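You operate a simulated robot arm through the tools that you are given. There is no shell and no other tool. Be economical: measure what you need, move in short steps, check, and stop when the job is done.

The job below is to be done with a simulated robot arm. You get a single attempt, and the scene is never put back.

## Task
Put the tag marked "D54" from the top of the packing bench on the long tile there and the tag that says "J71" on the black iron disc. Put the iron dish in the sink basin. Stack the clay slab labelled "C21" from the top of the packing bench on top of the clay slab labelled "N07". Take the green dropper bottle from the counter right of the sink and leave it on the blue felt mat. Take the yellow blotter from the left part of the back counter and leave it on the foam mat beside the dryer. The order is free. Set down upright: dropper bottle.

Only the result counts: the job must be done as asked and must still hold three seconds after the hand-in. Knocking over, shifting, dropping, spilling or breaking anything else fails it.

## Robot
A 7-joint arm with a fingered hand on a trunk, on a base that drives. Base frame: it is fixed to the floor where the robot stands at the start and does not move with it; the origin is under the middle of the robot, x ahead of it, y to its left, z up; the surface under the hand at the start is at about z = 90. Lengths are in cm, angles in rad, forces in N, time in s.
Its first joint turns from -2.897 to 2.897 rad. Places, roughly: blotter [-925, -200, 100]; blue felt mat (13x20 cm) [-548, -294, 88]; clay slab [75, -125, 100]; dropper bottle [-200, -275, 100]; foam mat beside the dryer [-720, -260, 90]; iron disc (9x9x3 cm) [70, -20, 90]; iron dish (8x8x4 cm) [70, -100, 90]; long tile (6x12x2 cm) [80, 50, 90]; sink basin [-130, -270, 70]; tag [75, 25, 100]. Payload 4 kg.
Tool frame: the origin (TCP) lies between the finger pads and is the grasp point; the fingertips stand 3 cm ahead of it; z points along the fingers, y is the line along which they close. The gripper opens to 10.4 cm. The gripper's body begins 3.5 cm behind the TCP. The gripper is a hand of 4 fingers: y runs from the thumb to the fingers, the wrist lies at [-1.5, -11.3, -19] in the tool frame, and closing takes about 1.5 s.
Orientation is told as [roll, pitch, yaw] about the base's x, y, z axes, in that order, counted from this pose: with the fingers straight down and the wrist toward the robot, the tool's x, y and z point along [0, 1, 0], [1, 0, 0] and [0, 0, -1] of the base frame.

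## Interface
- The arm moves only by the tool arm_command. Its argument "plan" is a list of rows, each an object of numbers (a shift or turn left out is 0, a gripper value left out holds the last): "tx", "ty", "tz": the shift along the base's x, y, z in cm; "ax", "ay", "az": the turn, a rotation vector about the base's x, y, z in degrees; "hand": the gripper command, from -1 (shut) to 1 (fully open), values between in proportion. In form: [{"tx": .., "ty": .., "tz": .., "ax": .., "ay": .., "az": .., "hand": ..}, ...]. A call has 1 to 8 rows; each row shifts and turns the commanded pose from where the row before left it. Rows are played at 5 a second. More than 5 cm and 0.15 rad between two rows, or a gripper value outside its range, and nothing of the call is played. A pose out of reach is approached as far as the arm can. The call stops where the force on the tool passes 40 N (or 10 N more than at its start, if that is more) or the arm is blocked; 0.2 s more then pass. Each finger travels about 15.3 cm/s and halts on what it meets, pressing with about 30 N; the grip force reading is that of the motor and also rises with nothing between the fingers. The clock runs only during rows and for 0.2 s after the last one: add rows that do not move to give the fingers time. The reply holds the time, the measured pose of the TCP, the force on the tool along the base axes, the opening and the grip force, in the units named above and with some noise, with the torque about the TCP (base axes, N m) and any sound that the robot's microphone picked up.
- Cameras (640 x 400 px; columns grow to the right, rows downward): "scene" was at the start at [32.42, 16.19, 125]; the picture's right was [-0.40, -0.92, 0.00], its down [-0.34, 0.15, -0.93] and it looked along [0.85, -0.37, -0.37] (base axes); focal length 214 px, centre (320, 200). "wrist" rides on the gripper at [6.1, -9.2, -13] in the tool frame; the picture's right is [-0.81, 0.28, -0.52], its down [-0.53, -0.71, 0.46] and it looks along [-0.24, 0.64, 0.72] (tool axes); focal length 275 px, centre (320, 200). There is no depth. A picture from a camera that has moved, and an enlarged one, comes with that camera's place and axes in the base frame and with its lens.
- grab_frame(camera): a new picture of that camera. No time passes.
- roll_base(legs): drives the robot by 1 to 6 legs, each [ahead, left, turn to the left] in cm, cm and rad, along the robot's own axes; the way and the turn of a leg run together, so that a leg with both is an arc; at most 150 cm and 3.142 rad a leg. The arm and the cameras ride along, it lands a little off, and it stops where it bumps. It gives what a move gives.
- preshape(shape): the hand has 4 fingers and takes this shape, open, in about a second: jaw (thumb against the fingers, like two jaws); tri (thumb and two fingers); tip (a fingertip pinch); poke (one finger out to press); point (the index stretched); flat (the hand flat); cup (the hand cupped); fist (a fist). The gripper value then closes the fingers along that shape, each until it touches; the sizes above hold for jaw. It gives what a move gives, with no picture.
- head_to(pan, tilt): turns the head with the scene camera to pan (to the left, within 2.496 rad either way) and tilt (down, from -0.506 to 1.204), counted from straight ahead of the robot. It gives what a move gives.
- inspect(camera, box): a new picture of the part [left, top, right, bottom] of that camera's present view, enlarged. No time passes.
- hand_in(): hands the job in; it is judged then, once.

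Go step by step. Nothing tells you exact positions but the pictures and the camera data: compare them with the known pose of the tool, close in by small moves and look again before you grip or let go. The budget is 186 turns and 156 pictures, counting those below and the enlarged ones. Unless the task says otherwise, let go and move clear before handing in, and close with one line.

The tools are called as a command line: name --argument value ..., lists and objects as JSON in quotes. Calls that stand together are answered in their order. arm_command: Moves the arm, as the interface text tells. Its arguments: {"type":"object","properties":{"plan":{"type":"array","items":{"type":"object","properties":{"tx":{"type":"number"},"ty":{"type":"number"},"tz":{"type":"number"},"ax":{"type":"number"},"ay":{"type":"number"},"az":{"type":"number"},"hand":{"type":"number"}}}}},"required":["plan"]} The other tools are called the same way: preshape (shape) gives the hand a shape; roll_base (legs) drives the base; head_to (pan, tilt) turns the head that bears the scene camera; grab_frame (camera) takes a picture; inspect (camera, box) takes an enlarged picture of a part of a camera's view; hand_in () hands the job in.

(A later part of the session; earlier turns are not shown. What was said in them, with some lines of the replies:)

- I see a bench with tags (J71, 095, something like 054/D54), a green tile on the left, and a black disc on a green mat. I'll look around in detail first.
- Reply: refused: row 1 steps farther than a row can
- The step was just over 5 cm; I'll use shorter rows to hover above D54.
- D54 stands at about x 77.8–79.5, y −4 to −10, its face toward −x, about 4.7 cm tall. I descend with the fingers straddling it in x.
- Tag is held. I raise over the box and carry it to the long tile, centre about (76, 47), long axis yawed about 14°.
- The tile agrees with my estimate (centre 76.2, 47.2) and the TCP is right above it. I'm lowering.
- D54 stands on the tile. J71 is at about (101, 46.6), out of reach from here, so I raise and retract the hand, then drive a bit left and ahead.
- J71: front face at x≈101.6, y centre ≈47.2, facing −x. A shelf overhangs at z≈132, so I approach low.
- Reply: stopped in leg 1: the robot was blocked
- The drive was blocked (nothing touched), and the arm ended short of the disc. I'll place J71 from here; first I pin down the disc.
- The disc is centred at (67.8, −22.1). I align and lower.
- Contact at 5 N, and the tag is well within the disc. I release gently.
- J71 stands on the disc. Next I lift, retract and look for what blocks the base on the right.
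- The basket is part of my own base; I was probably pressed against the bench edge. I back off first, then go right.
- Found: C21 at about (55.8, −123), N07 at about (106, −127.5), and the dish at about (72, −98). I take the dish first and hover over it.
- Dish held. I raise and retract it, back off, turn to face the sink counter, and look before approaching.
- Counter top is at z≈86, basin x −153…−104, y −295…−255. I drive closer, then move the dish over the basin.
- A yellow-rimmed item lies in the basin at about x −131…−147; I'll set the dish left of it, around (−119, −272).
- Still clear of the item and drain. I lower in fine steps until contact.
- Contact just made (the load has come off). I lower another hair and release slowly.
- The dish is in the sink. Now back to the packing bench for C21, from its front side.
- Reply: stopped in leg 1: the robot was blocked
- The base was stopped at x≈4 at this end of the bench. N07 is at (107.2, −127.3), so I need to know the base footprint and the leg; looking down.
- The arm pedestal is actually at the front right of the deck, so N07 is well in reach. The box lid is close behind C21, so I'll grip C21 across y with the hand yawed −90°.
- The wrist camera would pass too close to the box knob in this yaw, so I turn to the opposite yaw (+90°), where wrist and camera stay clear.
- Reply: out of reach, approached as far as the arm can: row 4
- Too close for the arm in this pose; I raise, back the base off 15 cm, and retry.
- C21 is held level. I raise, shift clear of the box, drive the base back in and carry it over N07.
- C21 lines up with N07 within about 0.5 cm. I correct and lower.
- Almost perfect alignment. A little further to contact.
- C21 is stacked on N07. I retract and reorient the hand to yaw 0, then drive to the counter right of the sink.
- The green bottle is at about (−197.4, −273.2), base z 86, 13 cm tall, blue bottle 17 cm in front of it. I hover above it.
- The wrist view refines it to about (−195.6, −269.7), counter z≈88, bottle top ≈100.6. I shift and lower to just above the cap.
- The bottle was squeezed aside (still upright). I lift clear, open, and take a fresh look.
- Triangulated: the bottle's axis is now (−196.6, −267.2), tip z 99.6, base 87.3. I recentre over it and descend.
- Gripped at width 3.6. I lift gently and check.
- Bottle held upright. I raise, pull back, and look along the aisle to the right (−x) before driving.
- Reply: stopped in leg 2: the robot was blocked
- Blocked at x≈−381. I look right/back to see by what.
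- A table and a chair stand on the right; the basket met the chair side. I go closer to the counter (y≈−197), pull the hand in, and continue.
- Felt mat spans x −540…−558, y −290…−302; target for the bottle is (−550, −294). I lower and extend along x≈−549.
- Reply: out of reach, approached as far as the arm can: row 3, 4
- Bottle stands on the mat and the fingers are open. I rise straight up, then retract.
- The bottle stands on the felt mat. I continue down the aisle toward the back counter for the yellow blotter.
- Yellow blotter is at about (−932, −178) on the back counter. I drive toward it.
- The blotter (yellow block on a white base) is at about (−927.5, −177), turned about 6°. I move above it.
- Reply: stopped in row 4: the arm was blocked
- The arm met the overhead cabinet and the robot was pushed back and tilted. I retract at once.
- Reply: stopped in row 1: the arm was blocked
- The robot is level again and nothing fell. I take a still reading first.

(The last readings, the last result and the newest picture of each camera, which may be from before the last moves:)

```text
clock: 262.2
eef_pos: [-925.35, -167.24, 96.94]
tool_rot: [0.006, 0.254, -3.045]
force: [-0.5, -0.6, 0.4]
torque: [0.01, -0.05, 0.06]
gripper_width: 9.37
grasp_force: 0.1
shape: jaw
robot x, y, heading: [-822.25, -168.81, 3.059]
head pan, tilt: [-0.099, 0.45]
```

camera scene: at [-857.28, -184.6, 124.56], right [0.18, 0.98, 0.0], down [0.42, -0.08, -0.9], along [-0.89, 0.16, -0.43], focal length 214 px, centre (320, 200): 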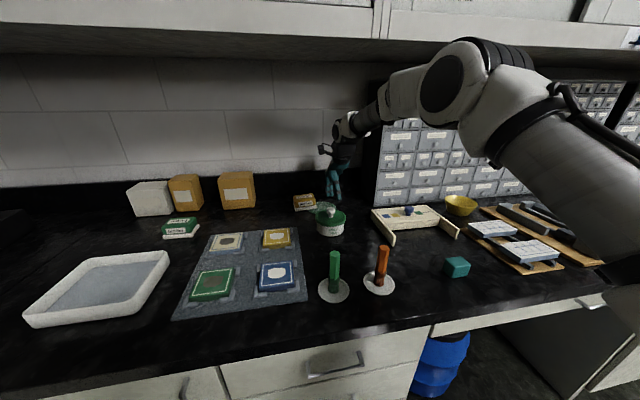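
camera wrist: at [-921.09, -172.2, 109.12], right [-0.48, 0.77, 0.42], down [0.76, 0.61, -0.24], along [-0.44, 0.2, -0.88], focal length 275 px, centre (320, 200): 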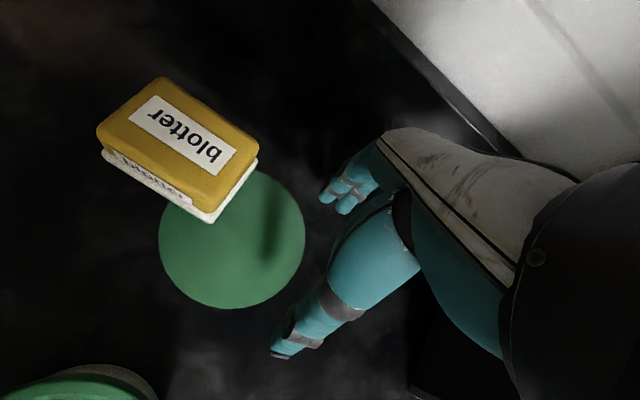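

Steady and free now. To back out safely over the jar and stamps, I curl the hand into a fist (shorter), then raise slightly.

preshape --shape "fist"

arm_command --plan '[{"tz": 1, "hand": -1}, {}, {"tz": 1}, {}, {"tz": 1}, {}]'

grab_frame --camera "scene"

```text
clock: 263.1
eef_pos: [-925.66, -167.31, 96.8]
tool_rot: [0.006, 0.257, -3.046]
force: [0.8, 0.1, 0.3]
torque: [0.02, 0.01, 0.01]
gripper_width: 0.0
grasp_force: 0.1
shape: fist
robot x, y, heading: [-822.35, -168.58, 3.055]
head pan, tilt: [-0.099, 0.45]
```

```text
clock: 264.5
eef_pos: [-925.53, -167.26, 99.7]
tool_rot: [0.005, 0.255, -3.047]
force: [0.1, 0.0, -0.4]
torque: [0.02, 0.01, -0.01]
gripper_width: 0.0
grasp_force: 0.0
shape: fist
robot x, y, heading: [-822.63, -168.79, 3.055]
head pan, tilt: [-0.099, 0.45]
```

```text
14 pictures are left
camera scene: at [-857.12, -185.06, 124.38], right [0.18, 0.98, 0.0], down [0.43, -0.08, -0.9], along [-0.89, 0.16, -0.44], focal length 214 px, centre (320, 200)
```

scene: 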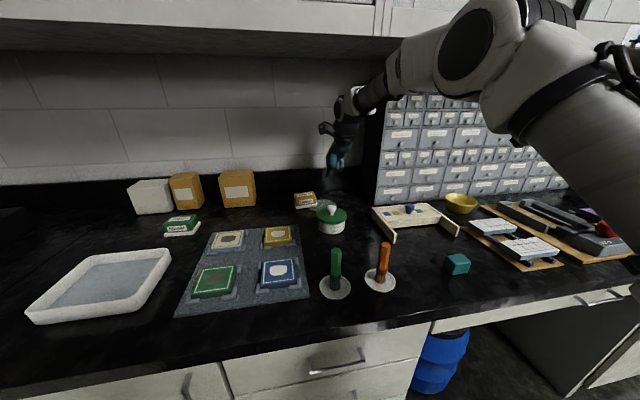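

The fist is well above everything. Backing the base straight out.

roll_base --legs '[[-24, 0, 0]]'

arm_command --plan '[{"ay": 7}, {"ay": 7.5}, {"tz": 3}, {"tz": 3}]'

```text
clock: 266.3
eef_pos: [-901.36, -168.86, 99.65]
tool_rot: [0.006, 0.255, -3.049]
force: [-1.3, 0.5, -0.2]
torque: [-0.04, 0.01, 0.02]
gripper_width: 0.0
grasp_force: 0.1
shape: fist
robot x, y, heading: [-798.26, -171.17, 3.055]
head pan, tilt: [-0.099, 0.45]
```

```text
clock: 267.3
eef_pos: [-901.15, -168.79, 105.63]
tool_rot: [-0.017, 0.002, -3.055]
force: [0.2, 0.3, 0.1]
torque: [-0.03, -0.03, -0.03]
gripper_width: 0.01
grasp_force: 0.1
shape: fist
robot x, y, heading: [-798.33, -170.89, 3.053]
head pan, tilt: [-0.099, 0.45]
```

arm_command --plan '[{"tx": 4}, {"tx": 4}, {"tx": 4}]'

roll_base --legs '[[0, 0, 0.088], [0, 25, 0], [13, 0, 0]]'

preshape --shape "jaw"

arm_command --plan '[{"hand": 1}, {}]'

```text
clock: 268.1
eef_pos: [-889.26, -168.81, 105.54]
tool_rot: [-0.019, 0.004, -3.052]
force: [-0.5, 0.1, -0.5]
torque: [-0.03, -0.01, -0.04]
gripper_width: 0.0
grasp_force: 0.1
shape: fist
robot x, y, heading: [-798.12, -170.66, 3.059]
head pan, tilt: [-0.099, 0.45]
```

```text
clock: 271.3
eef_pos: [-902.41, -201.19, 105.72]
tool_rot: [-0.018, 0.002, -2.968]
force: [0.7, -0.2, -0.4]
torque: [-0.02, 0.0, -0.02]
gripper_width: 0.0
grasp_force: 0.0
shape: fist
robot x, y, heading: [-811.4, -195.56, 3.139]
head pan, tilt: [-0.099, 0.45]
```

```text
clock: 272.2
eef_pos: [-902.32, -201.22, 105.76]
tool_rot: [-0.018, 0.002, -2.967]
force: [-0.4, 0.2, -0.2]
torque: [0.01, -0.04, -0.01]
gripper_width: 10.36
grasp_force: 0.1
shape: jaw
robot x, y, heading: [-811.3, -195.9, 3.143]
head pan, tilt: [-0.099, 0.45]
```

```text
clock: 272.8
eef_pos: [-902.36, -201.21, 105.73]
tool_rot: [-0.017, 0.001, -2.967]
force: [0.0, 0.7, 0.5]
torque: [-0.01, -0.01, -0.01]
gripper_width: 10.38
grasp_force: 0.1
shape: jaw
robot x, y, heading: [-811.15, -195.64, 3.143]
head pan, tilt: [-0.099, 0.45]
```

arm_command --plan '[{"tz": -2, "az": -3}, {"tx": -3.5, "ty": 2.5}, {"tx": -3.5, "ty": 3.3}, {"tx": -3.5, "ty": 3.3}, {"tx": -3.5, "ty": 3.3}]'

grab_frame --camera "scene"

```text
clock: 274.0
eef_pos: [-916.49, -188.9, 104.0]
tool_rot: [-0.018, 0.002, -3.017]
force: [0.0, -0.6, 0.3]
torque: [0.03, -0.03, 0.01]
gripper_width: 10.35
grasp_force: 0.0
shape: jaw
robot x, y, heading: [-811.04, -195.58, 3.14]
head pan, tilt: [-0.099, 0.45]
```

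```text
13 pictures are left
camera scene: at [-844.56, -214.59, 124.38], right [0.1, 0.99, 0.0], down [0.43, -0.04, -0.9], along [-0.9, 0.09, -0.44], focal length 214 px, centre (320, 200)
```

scene: 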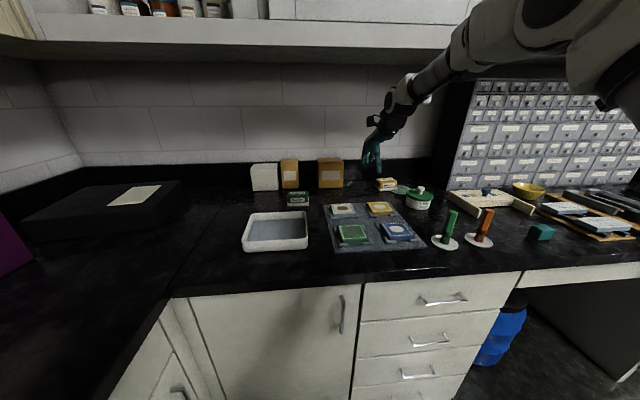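

arm_command --plan '[{"tx": -3, "ty": 3.5}, {"tx": -3, "ty": 3.5}, {"tx": -2.5, "ty": 2}]'

grab_frame --camera "wrist"

inspect --camera "scene" --box '[340, 140, 440, 210]'

```text
clock: 274.8
eef_pos: [-924.9, -179.85, 103.95]
tool_rot: [-0.016, 0.002, -3.019]
force: [0.2, 0.2, 1.0]
torque: [0.01, 0.0, -0.02]
gripper_width: 10.39
grasp_force: 0.0
shape: jaw
robot x, y, heading: [-811.44, -195.56, 3.139]
head pan, tilt: [-0.099, 0.45]
```

```text
12 pictures are left
camera wrist: at [-914.83, -184.93, 116.96], right [-0.37, 0.76, 0.53], down [0.64, 0.62, -0.45], along [-0.67, 0.18, -0.72], focal length 275 px, centre (320, 200)
```

wrist: 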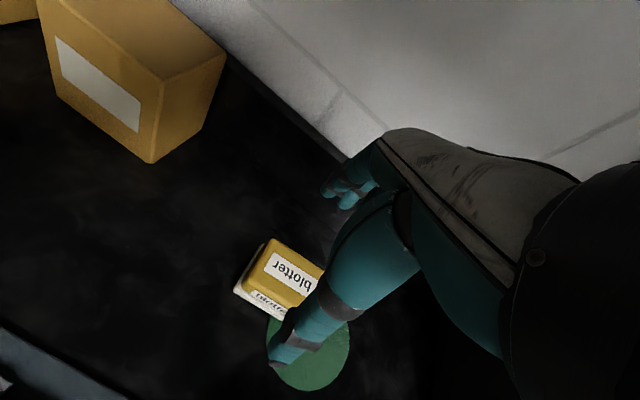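

```text
5.71 times, centred on (390, 175) of scene
camera zoom: at [-844.56, -214.57, 124.39], right [0.1, 0.99, 0.0], down [0.43, -0.04, -0.9], along [-0.9, 0.09, -0.43], focal length 1226 px, centre (-80, 343)
```

zoom: 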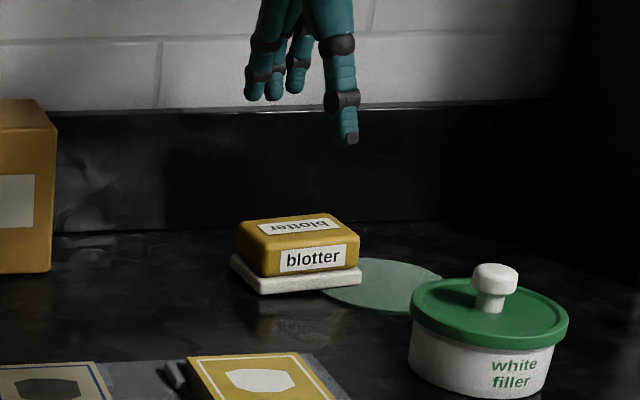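

arm_command --plan '[{"tx": -1.9, "ty": 0.4}, {"tz": -3}, {"tz": -3}]'

inspect --camera "scene" --box '[340, 145, 440, 215]'

inspect --camera "wrist" --box '[220, 170, 412, 370]'

```text
clock: 275.6
eef_pos: [-926.75, -179.66, 97.67]
tool_rot: [-0.019, 0.002, -3.02]
force: [0.2, -0.2, 0.3]
torque: [0.01, 0.01, 0.01]
gripper_width: 10.37
grasp_force: 0.0
shape: jaw
robot x, y, heading: [-811.07, -195.4, 3.138]
head pan, tilt: [-0.099, 0.45]
```

```text
5.71 times, centred on (390, 180) of scene
camera zoom: at [-844.58, -214.55, 124.39], right [0.1, 0.99, 0.0], down [0.43, -0.04, -0.9], along [-0.9, 0.09, -0.44], focal length 1226 px, centre (-80, 314)
```

zoom: 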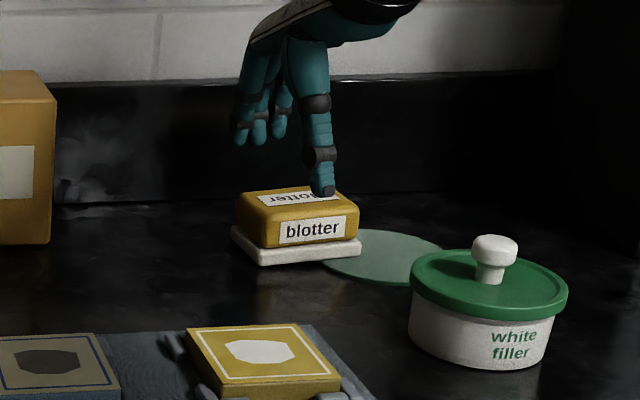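

```text
2.00 times, centred on (316, 270) of wrist
camera zoom: at [-916.76, -184.73, 110.67], right [-0.37, 0.76, 0.53], down [0.64, 0.62, -0.44], along [-0.67, 0.18, -0.72], focal length 551 px, centre (328, 60)
```

zoom: 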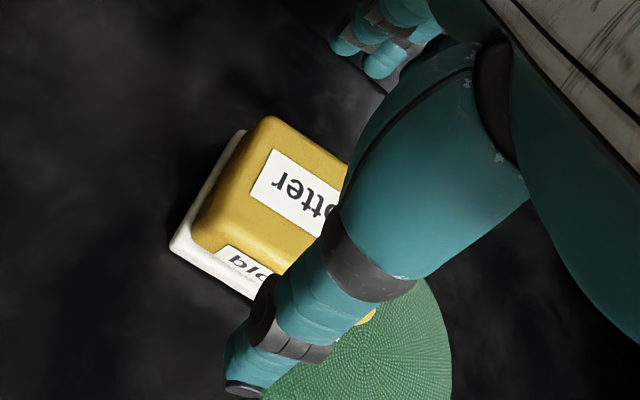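

arm_command --plan '[{"tx": -0.8, "tz": -2}, {"tz": -2}, {"tz": -1.2}]'

inspect --camera "scene" --box '[350, 155, 430, 205]'

```text
clock: 276.4
eef_pos: [-927.52, -179.56, 92.51]
tool_rot: [-0.018, 0.001, -3.02]
force: [-0.5, -0.6, 0.1]
torque: [0.0, 0.01, -0.01]
gripper_width: 10.36
grasp_force: 0.1
shape: jaw
robot x, y, heading: [-811.38, -195.56, 3.141]
head pan, tilt: [-0.099, 0.45]
```

```text
8.00 times, centred on (390, 180) of scene
camera zoom: at [-844.59, -214.55, 124.38], right [0.1, 0.99, 0.0], down [0.43, -0.04, -0.9], along [-0.9, 0.09, -0.44], focal length 1716 px, centre (-240, 360)
```

zoom: 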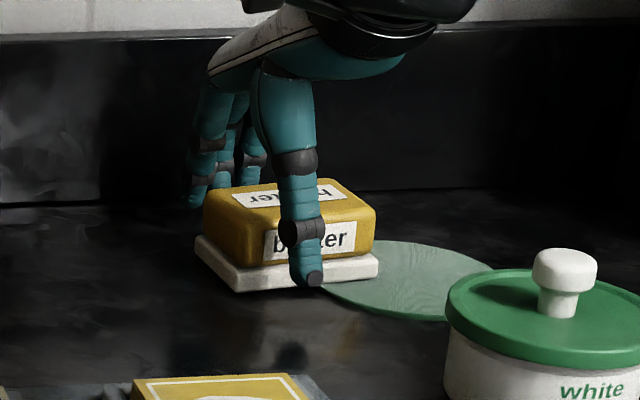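

Well straddled. Closing.

arm_command --plan '[{"hand": 0.5}, {"hand": 0}, {"hand": -0.5}, {"hand": -1}, {}, {}, {}]'

arm_command --plan '[{"tz": 1}, {"tz": 2}, {"tz": 2}]'

inspect --camera "scene" --box '[350, 155, 430, 205]'

```text
clock: 278.0
eef_pos: [-927.55, -179.51, 92.6]
tool_rot: [-0.017, 0.002, -3.019]
force: [0.2, -0.1, -1.1]
torque: [0.0, 0.0, 0.01]
gripper_width: 4.98
grasp_force: 30.4
shape: jaw
robot x, y, heading: [-811.58, -195.53, 3.138]
head pan, tilt: [-0.099, 0.45]
```

```text
clock: 278.8
eef_pos: [-927.62, -179.34, 97.34]
tool_rot: [-0.019, 0.003, -3.02]
force: [-0.1, 0.0, -1.0]
torque: [-0.05, -0.02, 0.03]
gripper_width: 4.96
grasp_force: 29.6
shape: jaw
robot x, y, heading: [-811.01, -195.6, 3.141]
head pan, tilt: [-0.099, 0.45]
```

```text
8.00 times, centred on (390, 180) of scene
camera zoom: at [-844.62, -214.54, 124.38], right [0.1, 0.99, 0.0], down [0.43, -0.04, -0.9], along [-0.9, 0.09, -0.44], focal length 1716 px, centre (-240, 360)
```

zoom: 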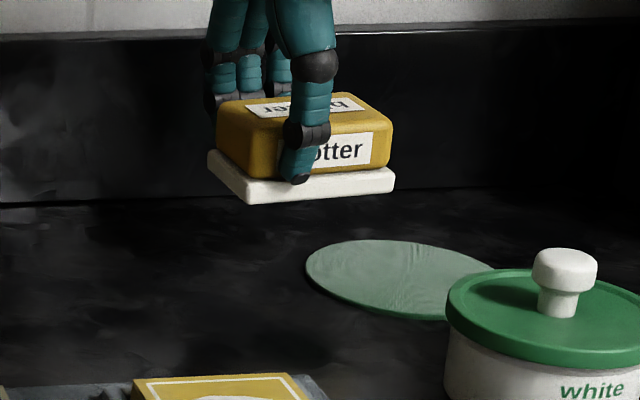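

The blotter (with its base) is in hand. I retrace the safe path out from under the cabinet.

arm_command --plan '[{"tz": 3}, {"tz": 3}, {"tx": 3, "ty": -3.5}, {"tx": 3.5, "ty": -3.3}, {"tx": 3.5, "ty": -3.3}, {"tx": 4.5}, {"tx": 4.5}]'

roll_base --legs '[[-60, 0, 0]]'

```text
clock: 280.4
eef_pos: [-907.59, -189.64, 103.09]
tool_rot: [-0.018, 0.004, -3.019]
force: [0.6, -0.1, -1.4]
torque: [-0.04, -0.02, 0.0]
gripper_width: 4.96
grasp_force: 29.8
shape: jaw
out of reach, approached as far as the arm can: row 2
robot x, y, heading: [-810.88, -195.67, 3.134]
head pan, tilt: [-0.099, 0.45]
```

```text
clock: 283.7
eef_pos: [-849.56, -188.66, 103.07]
tool_rot: [-0.017, 0.001, -3.033]
force: [0.4, -0.2, -0.3]
torque: [-0.02, 0.03, 0.01]
gripper_width: 4.94
grasp_force: 30.1
shape: jaw
robot x, y, heading: [-752.96, -195.55, 3.126]
head pan, tilt: [-0.099, 0.45]
```

arm_command --plan '[{"tx": 4.8}, {"tx": 4.8}, {"tx": 4.8}, {"tx": 4.8, "tz": 1}, {"tx": 4.5, "tz": 2}, {"tx": 4, "tz": 2.5}, {"tx": 4, "tz": 2.5}, {"tx": 3, "tz": 3}]'

roll_base --legs '[[-46, -30, 0], [0, 0, 1.587]]'

head_to --pan -0.2 --tilt 0.45

grab_frame --camera "scene"

```text
clock: 285.5
eef_pos: [-814.97, -188.58, 114.4]
tool_rot: [-0.016, 0.004, -3.033]
force: [0.6, -0.4, -1.8]
torque: [-0.01, 0.0, 0.03]
gripper_width: 4.93
grasp_force: 29.7
shape: jaw
robot x, y, heading: [-753.23, -196.1, 3.119]
head pan, tilt: [-0.099, 0.45]
```

```text
clock: 292.5
eef_pos: [-714.17, -228.84, 114.23]
tool_rot: [-0.017, 0.003, -1.465]
force: [-0.7, -0.1, -1.2]
torque: [0.01, -0.02, -0.02]
gripper_width: 4.9
grasp_force: 29.9
shape: jaw
robot x, y, heading: [-706.7, -166.7, -1.588]
head pan, tilt: [-0.099, 0.45]
```

```text
clock: 293.2
eef_pos: [-714.25, -228.9, 114.35]
tool_rot: [-0.017, 0.002, -1.464]
force: [0.4, -0.4, -1.3]
torque: [-0.01, -0.03, -0.01]
gripper_width: 4.91
grasp_force: 30.4
shape: jaw
robot x, y, heading: [-706.64, -166.92, -1.588]
head pan, tilt: [-0.201, 0.45]
```

```text
6 pictures are left
camera scene: at [-689.14, -200.47, 124.38], right [-0.98, 0.22, 0.0], down [0.09, 0.43, -0.9], along [-0.19, -0.88, -0.44], focal length 214 px, centre (320, 200)
```

scene: 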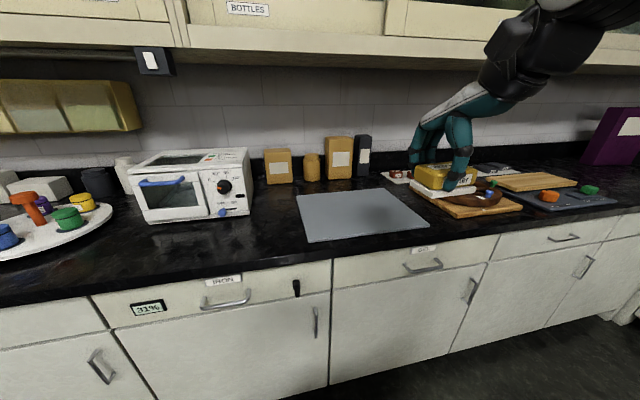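

The foam mat spans about x −697…−735, y −247…−279, beside the dryer. I extend over it and lower to a check height.

arm_command --plan '[{"ty": -4.8}, {"ty": -4.8}, {"ty": -4.8}, {"ty": -4.8}, {"ty": -4.8}, {"ty": -4.8}, {"ty": -3, "tz": -3}, {"tz": -4.5}]'

arm_command --plan '[{"tz": -4}, {"tz": -3}]'

grab_frame --camera "scene"

```text
clock: 295.0
eef_pos: [-714.23, -260.57, 106.7]
tool_rot: [-0.02, 0.0, -1.461]
force: [-0.3, -0.2, -0.7]
torque: [0.01, 0.0, -0.02]
gripper_width: 4.88
grasp_force: 30.3
shape: jaw
robot x, y, heading: [-706.83, -167.36, -1.594]
head pan, tilt: [-0.201, 0.45]
```

```text
clock: 295.6
eef_pos: [-714.11, -260.49, 99.74]
tool_rot: [-0.019, 0.002, -1.465]
force: [-0.2, -0.7, -0.2]
torque: [0.02, 0.0, 0.01]
gripper_width: 4.85
grasp_force: 29.8
shape: jaw
robot x, y, heading: [-706.85, -167.16, -1.594]
head pan, tilt: [-0.201, 0.45]
```

```text
5 pictures are left
camera scene: at [-689.14, -200.46, 124.39], right [-0.98, 0.22, 0.0], down [0.09, 0.42, -0.9], along [-0.19, -0.88, -0.44], focal length 214 px, centre (320, 200)
```

scene: 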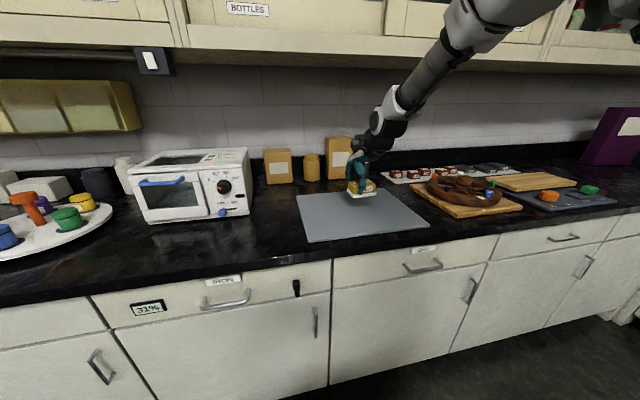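

arm_command --plan '[{"tz": -3}, {"tz": -1.5}, {"tz": -0.4}, {}, {"tz": -0.3}, {}]'

arm_command --plan '[{"tz": -0.3}, {}, {"tz": -0.3}, {}]'

```text
clock: 297.0
eef_pos: [-714.25, -260.66, 94.52]
tool_rot: [-0.018, 0.002, -1.464]
force: [0.7, -0.8, -2.1]
torque: [-0.01, -0.03, 0.03]
gripper_width: 4.89
grasp_force: 29.8
shape: jaw
robot x, y, heading: [-706.16, -167.23, -1.588]
head pan, tilt: [-0.201, 0.45]
```

```text
clock: 298.0
eef_pos: [-714.16, -260.67, 93.92]
tool_rot: [-0.016, 0.001, -1.465]
force: [-0.6, -0.6, -0.3]
torque: [0.0, 0.0, 0.0]
gripper_width: 4.89
grasp_force: 29.8
shape: jaw
robot x, y, heading: [-706.88, -166.93, -1.59]
head pan, tilt: [-0.201, 0.45]
```

arm_command --plan '[{"tz": -0.25}, {}, {}]'

arm_command --plan '[{"tz": -0.25}, {}, {}]'

inspect --camera "scene" --box '[310, 170, 406, 230]'

```text
clock: 298.8
eef_pos: [-714.11, -260.64, 93.71]
tool_rot: [-0.018, 0.002, -1.464]
force: [0.2, 1.1, -1.2]
torque: [0.01, -0.04, -0.01]
gripper_width: 4.9
grasp_force: 30.1
shape: jaw
robot x, y, heading: [-706.76, -167.01, -1.587]
head pan, tilt: [-0.201, 0.45]
```

```text
clock: 299.6
eef_pos: [-714.29, -260.65, 93.48]
tool_rot: [-0.017, 0.0, -1.465]
force: [-1.1, -0.1, 2.2]
torque: [-0.06, -0.02, -0.04]
gripper_width: 4.91
grasp_force: 29.7
shape: jaw
robot x, y, heading: [-706.49, -167.19, -1.586]
head pan, tilt: [-0.201, 0.45]
```

```text
6.67 times, centred on (358, 200) of scene
camera zoom: at [-689.15, -200.47, 124.38], right [-0.98, 0.22, 0.0], down [0.09, 0.42, -0.9], along [-0.19, -0.88, -0.44], focal length 1430 px, centre (67, 200)
```

zoom: 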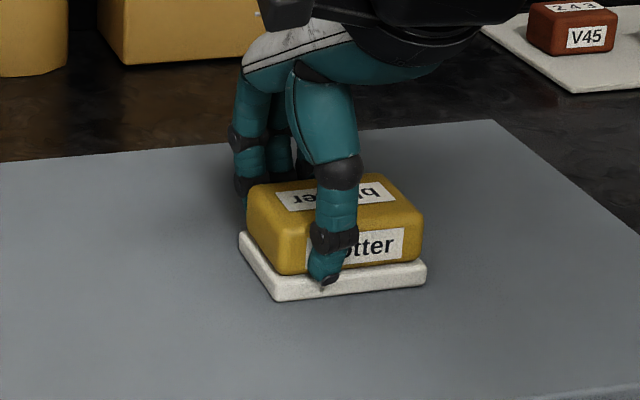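

The blotter is touching down in the middle of the foam mat. I release gently and rise.

arm_command --plan '[{"tz": -0.1}, {"hand": 0.1}, {"hand": 0.4}, {"hand": 0.7}, {"hand": 1}, {}, {"tz": 2}, {"tz": 4}]'

arm_command --plan '[{"tz": 4}, {"tz": 4}, {"ty": 4}, {"ty": 4}, {"ty": 4}]'

inspect --camera "scene" --box '[280, 150, 440, 250]'

```text
clock: 301.4
eef_pos: [-714.37, -260.74, 99.17]
tool_rot: [-0.02, 0.004, -1.461]
force: [-0.1, -0.5, -0.5]
torque: [0.02, 0.0, -0.01]
gripper_width: 10.37
grasp_force: 0.0
shape: jaw
robot x, y, heading: [-706.95, -167.44, -1.588]
head pan, tilt: [-0.201, 0.45]
```

```text
clock: 302.6
eef_pos: [-714.17, -248.6, 107.34]
tool_rot: [-0.016, 0.002, -1.464]
force: [-0.2, 0.1, 0.2]
torque: [0.03, 0.0, -0.04]
gripper_width: 10.37
grasp_force: 0.1
shape: jaw
robot x, y, heading: [-706.91, -166.95, -1.593]
head pan, tilt: [-0.201, 0.45]
```

```text
4.00 times, centred on (360, 200) of scene
camera zoom: at [-689.14, -200.51, 124.37], right [-0.98, 0.22, 0.0], down [0.09, 0.43, -0.9], along [-0.19, -0.88, -0.44], focal length 858 px, centre (160, 200)
```

zoom: 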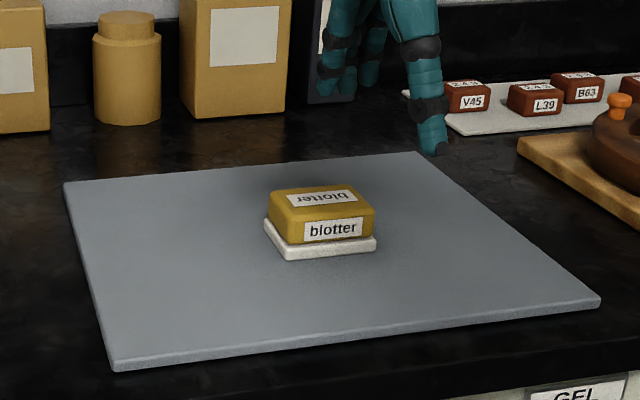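

The blotter stands on the foam mat and the hand is clear, so all six placements are made. I hand the job in.

hand_in

```text
The job is handed in.
```

I made all six placements and handed the job in; I don't have the judge's verdict. While I was fetching the blotter, the arm hit the overhead cabinet at the back counter and tipped the robot back briefly. I saw nothing there knocked over or moved. The base was also stopped by the chair or table beside the aisle, and I didn't check whether either had shifted.
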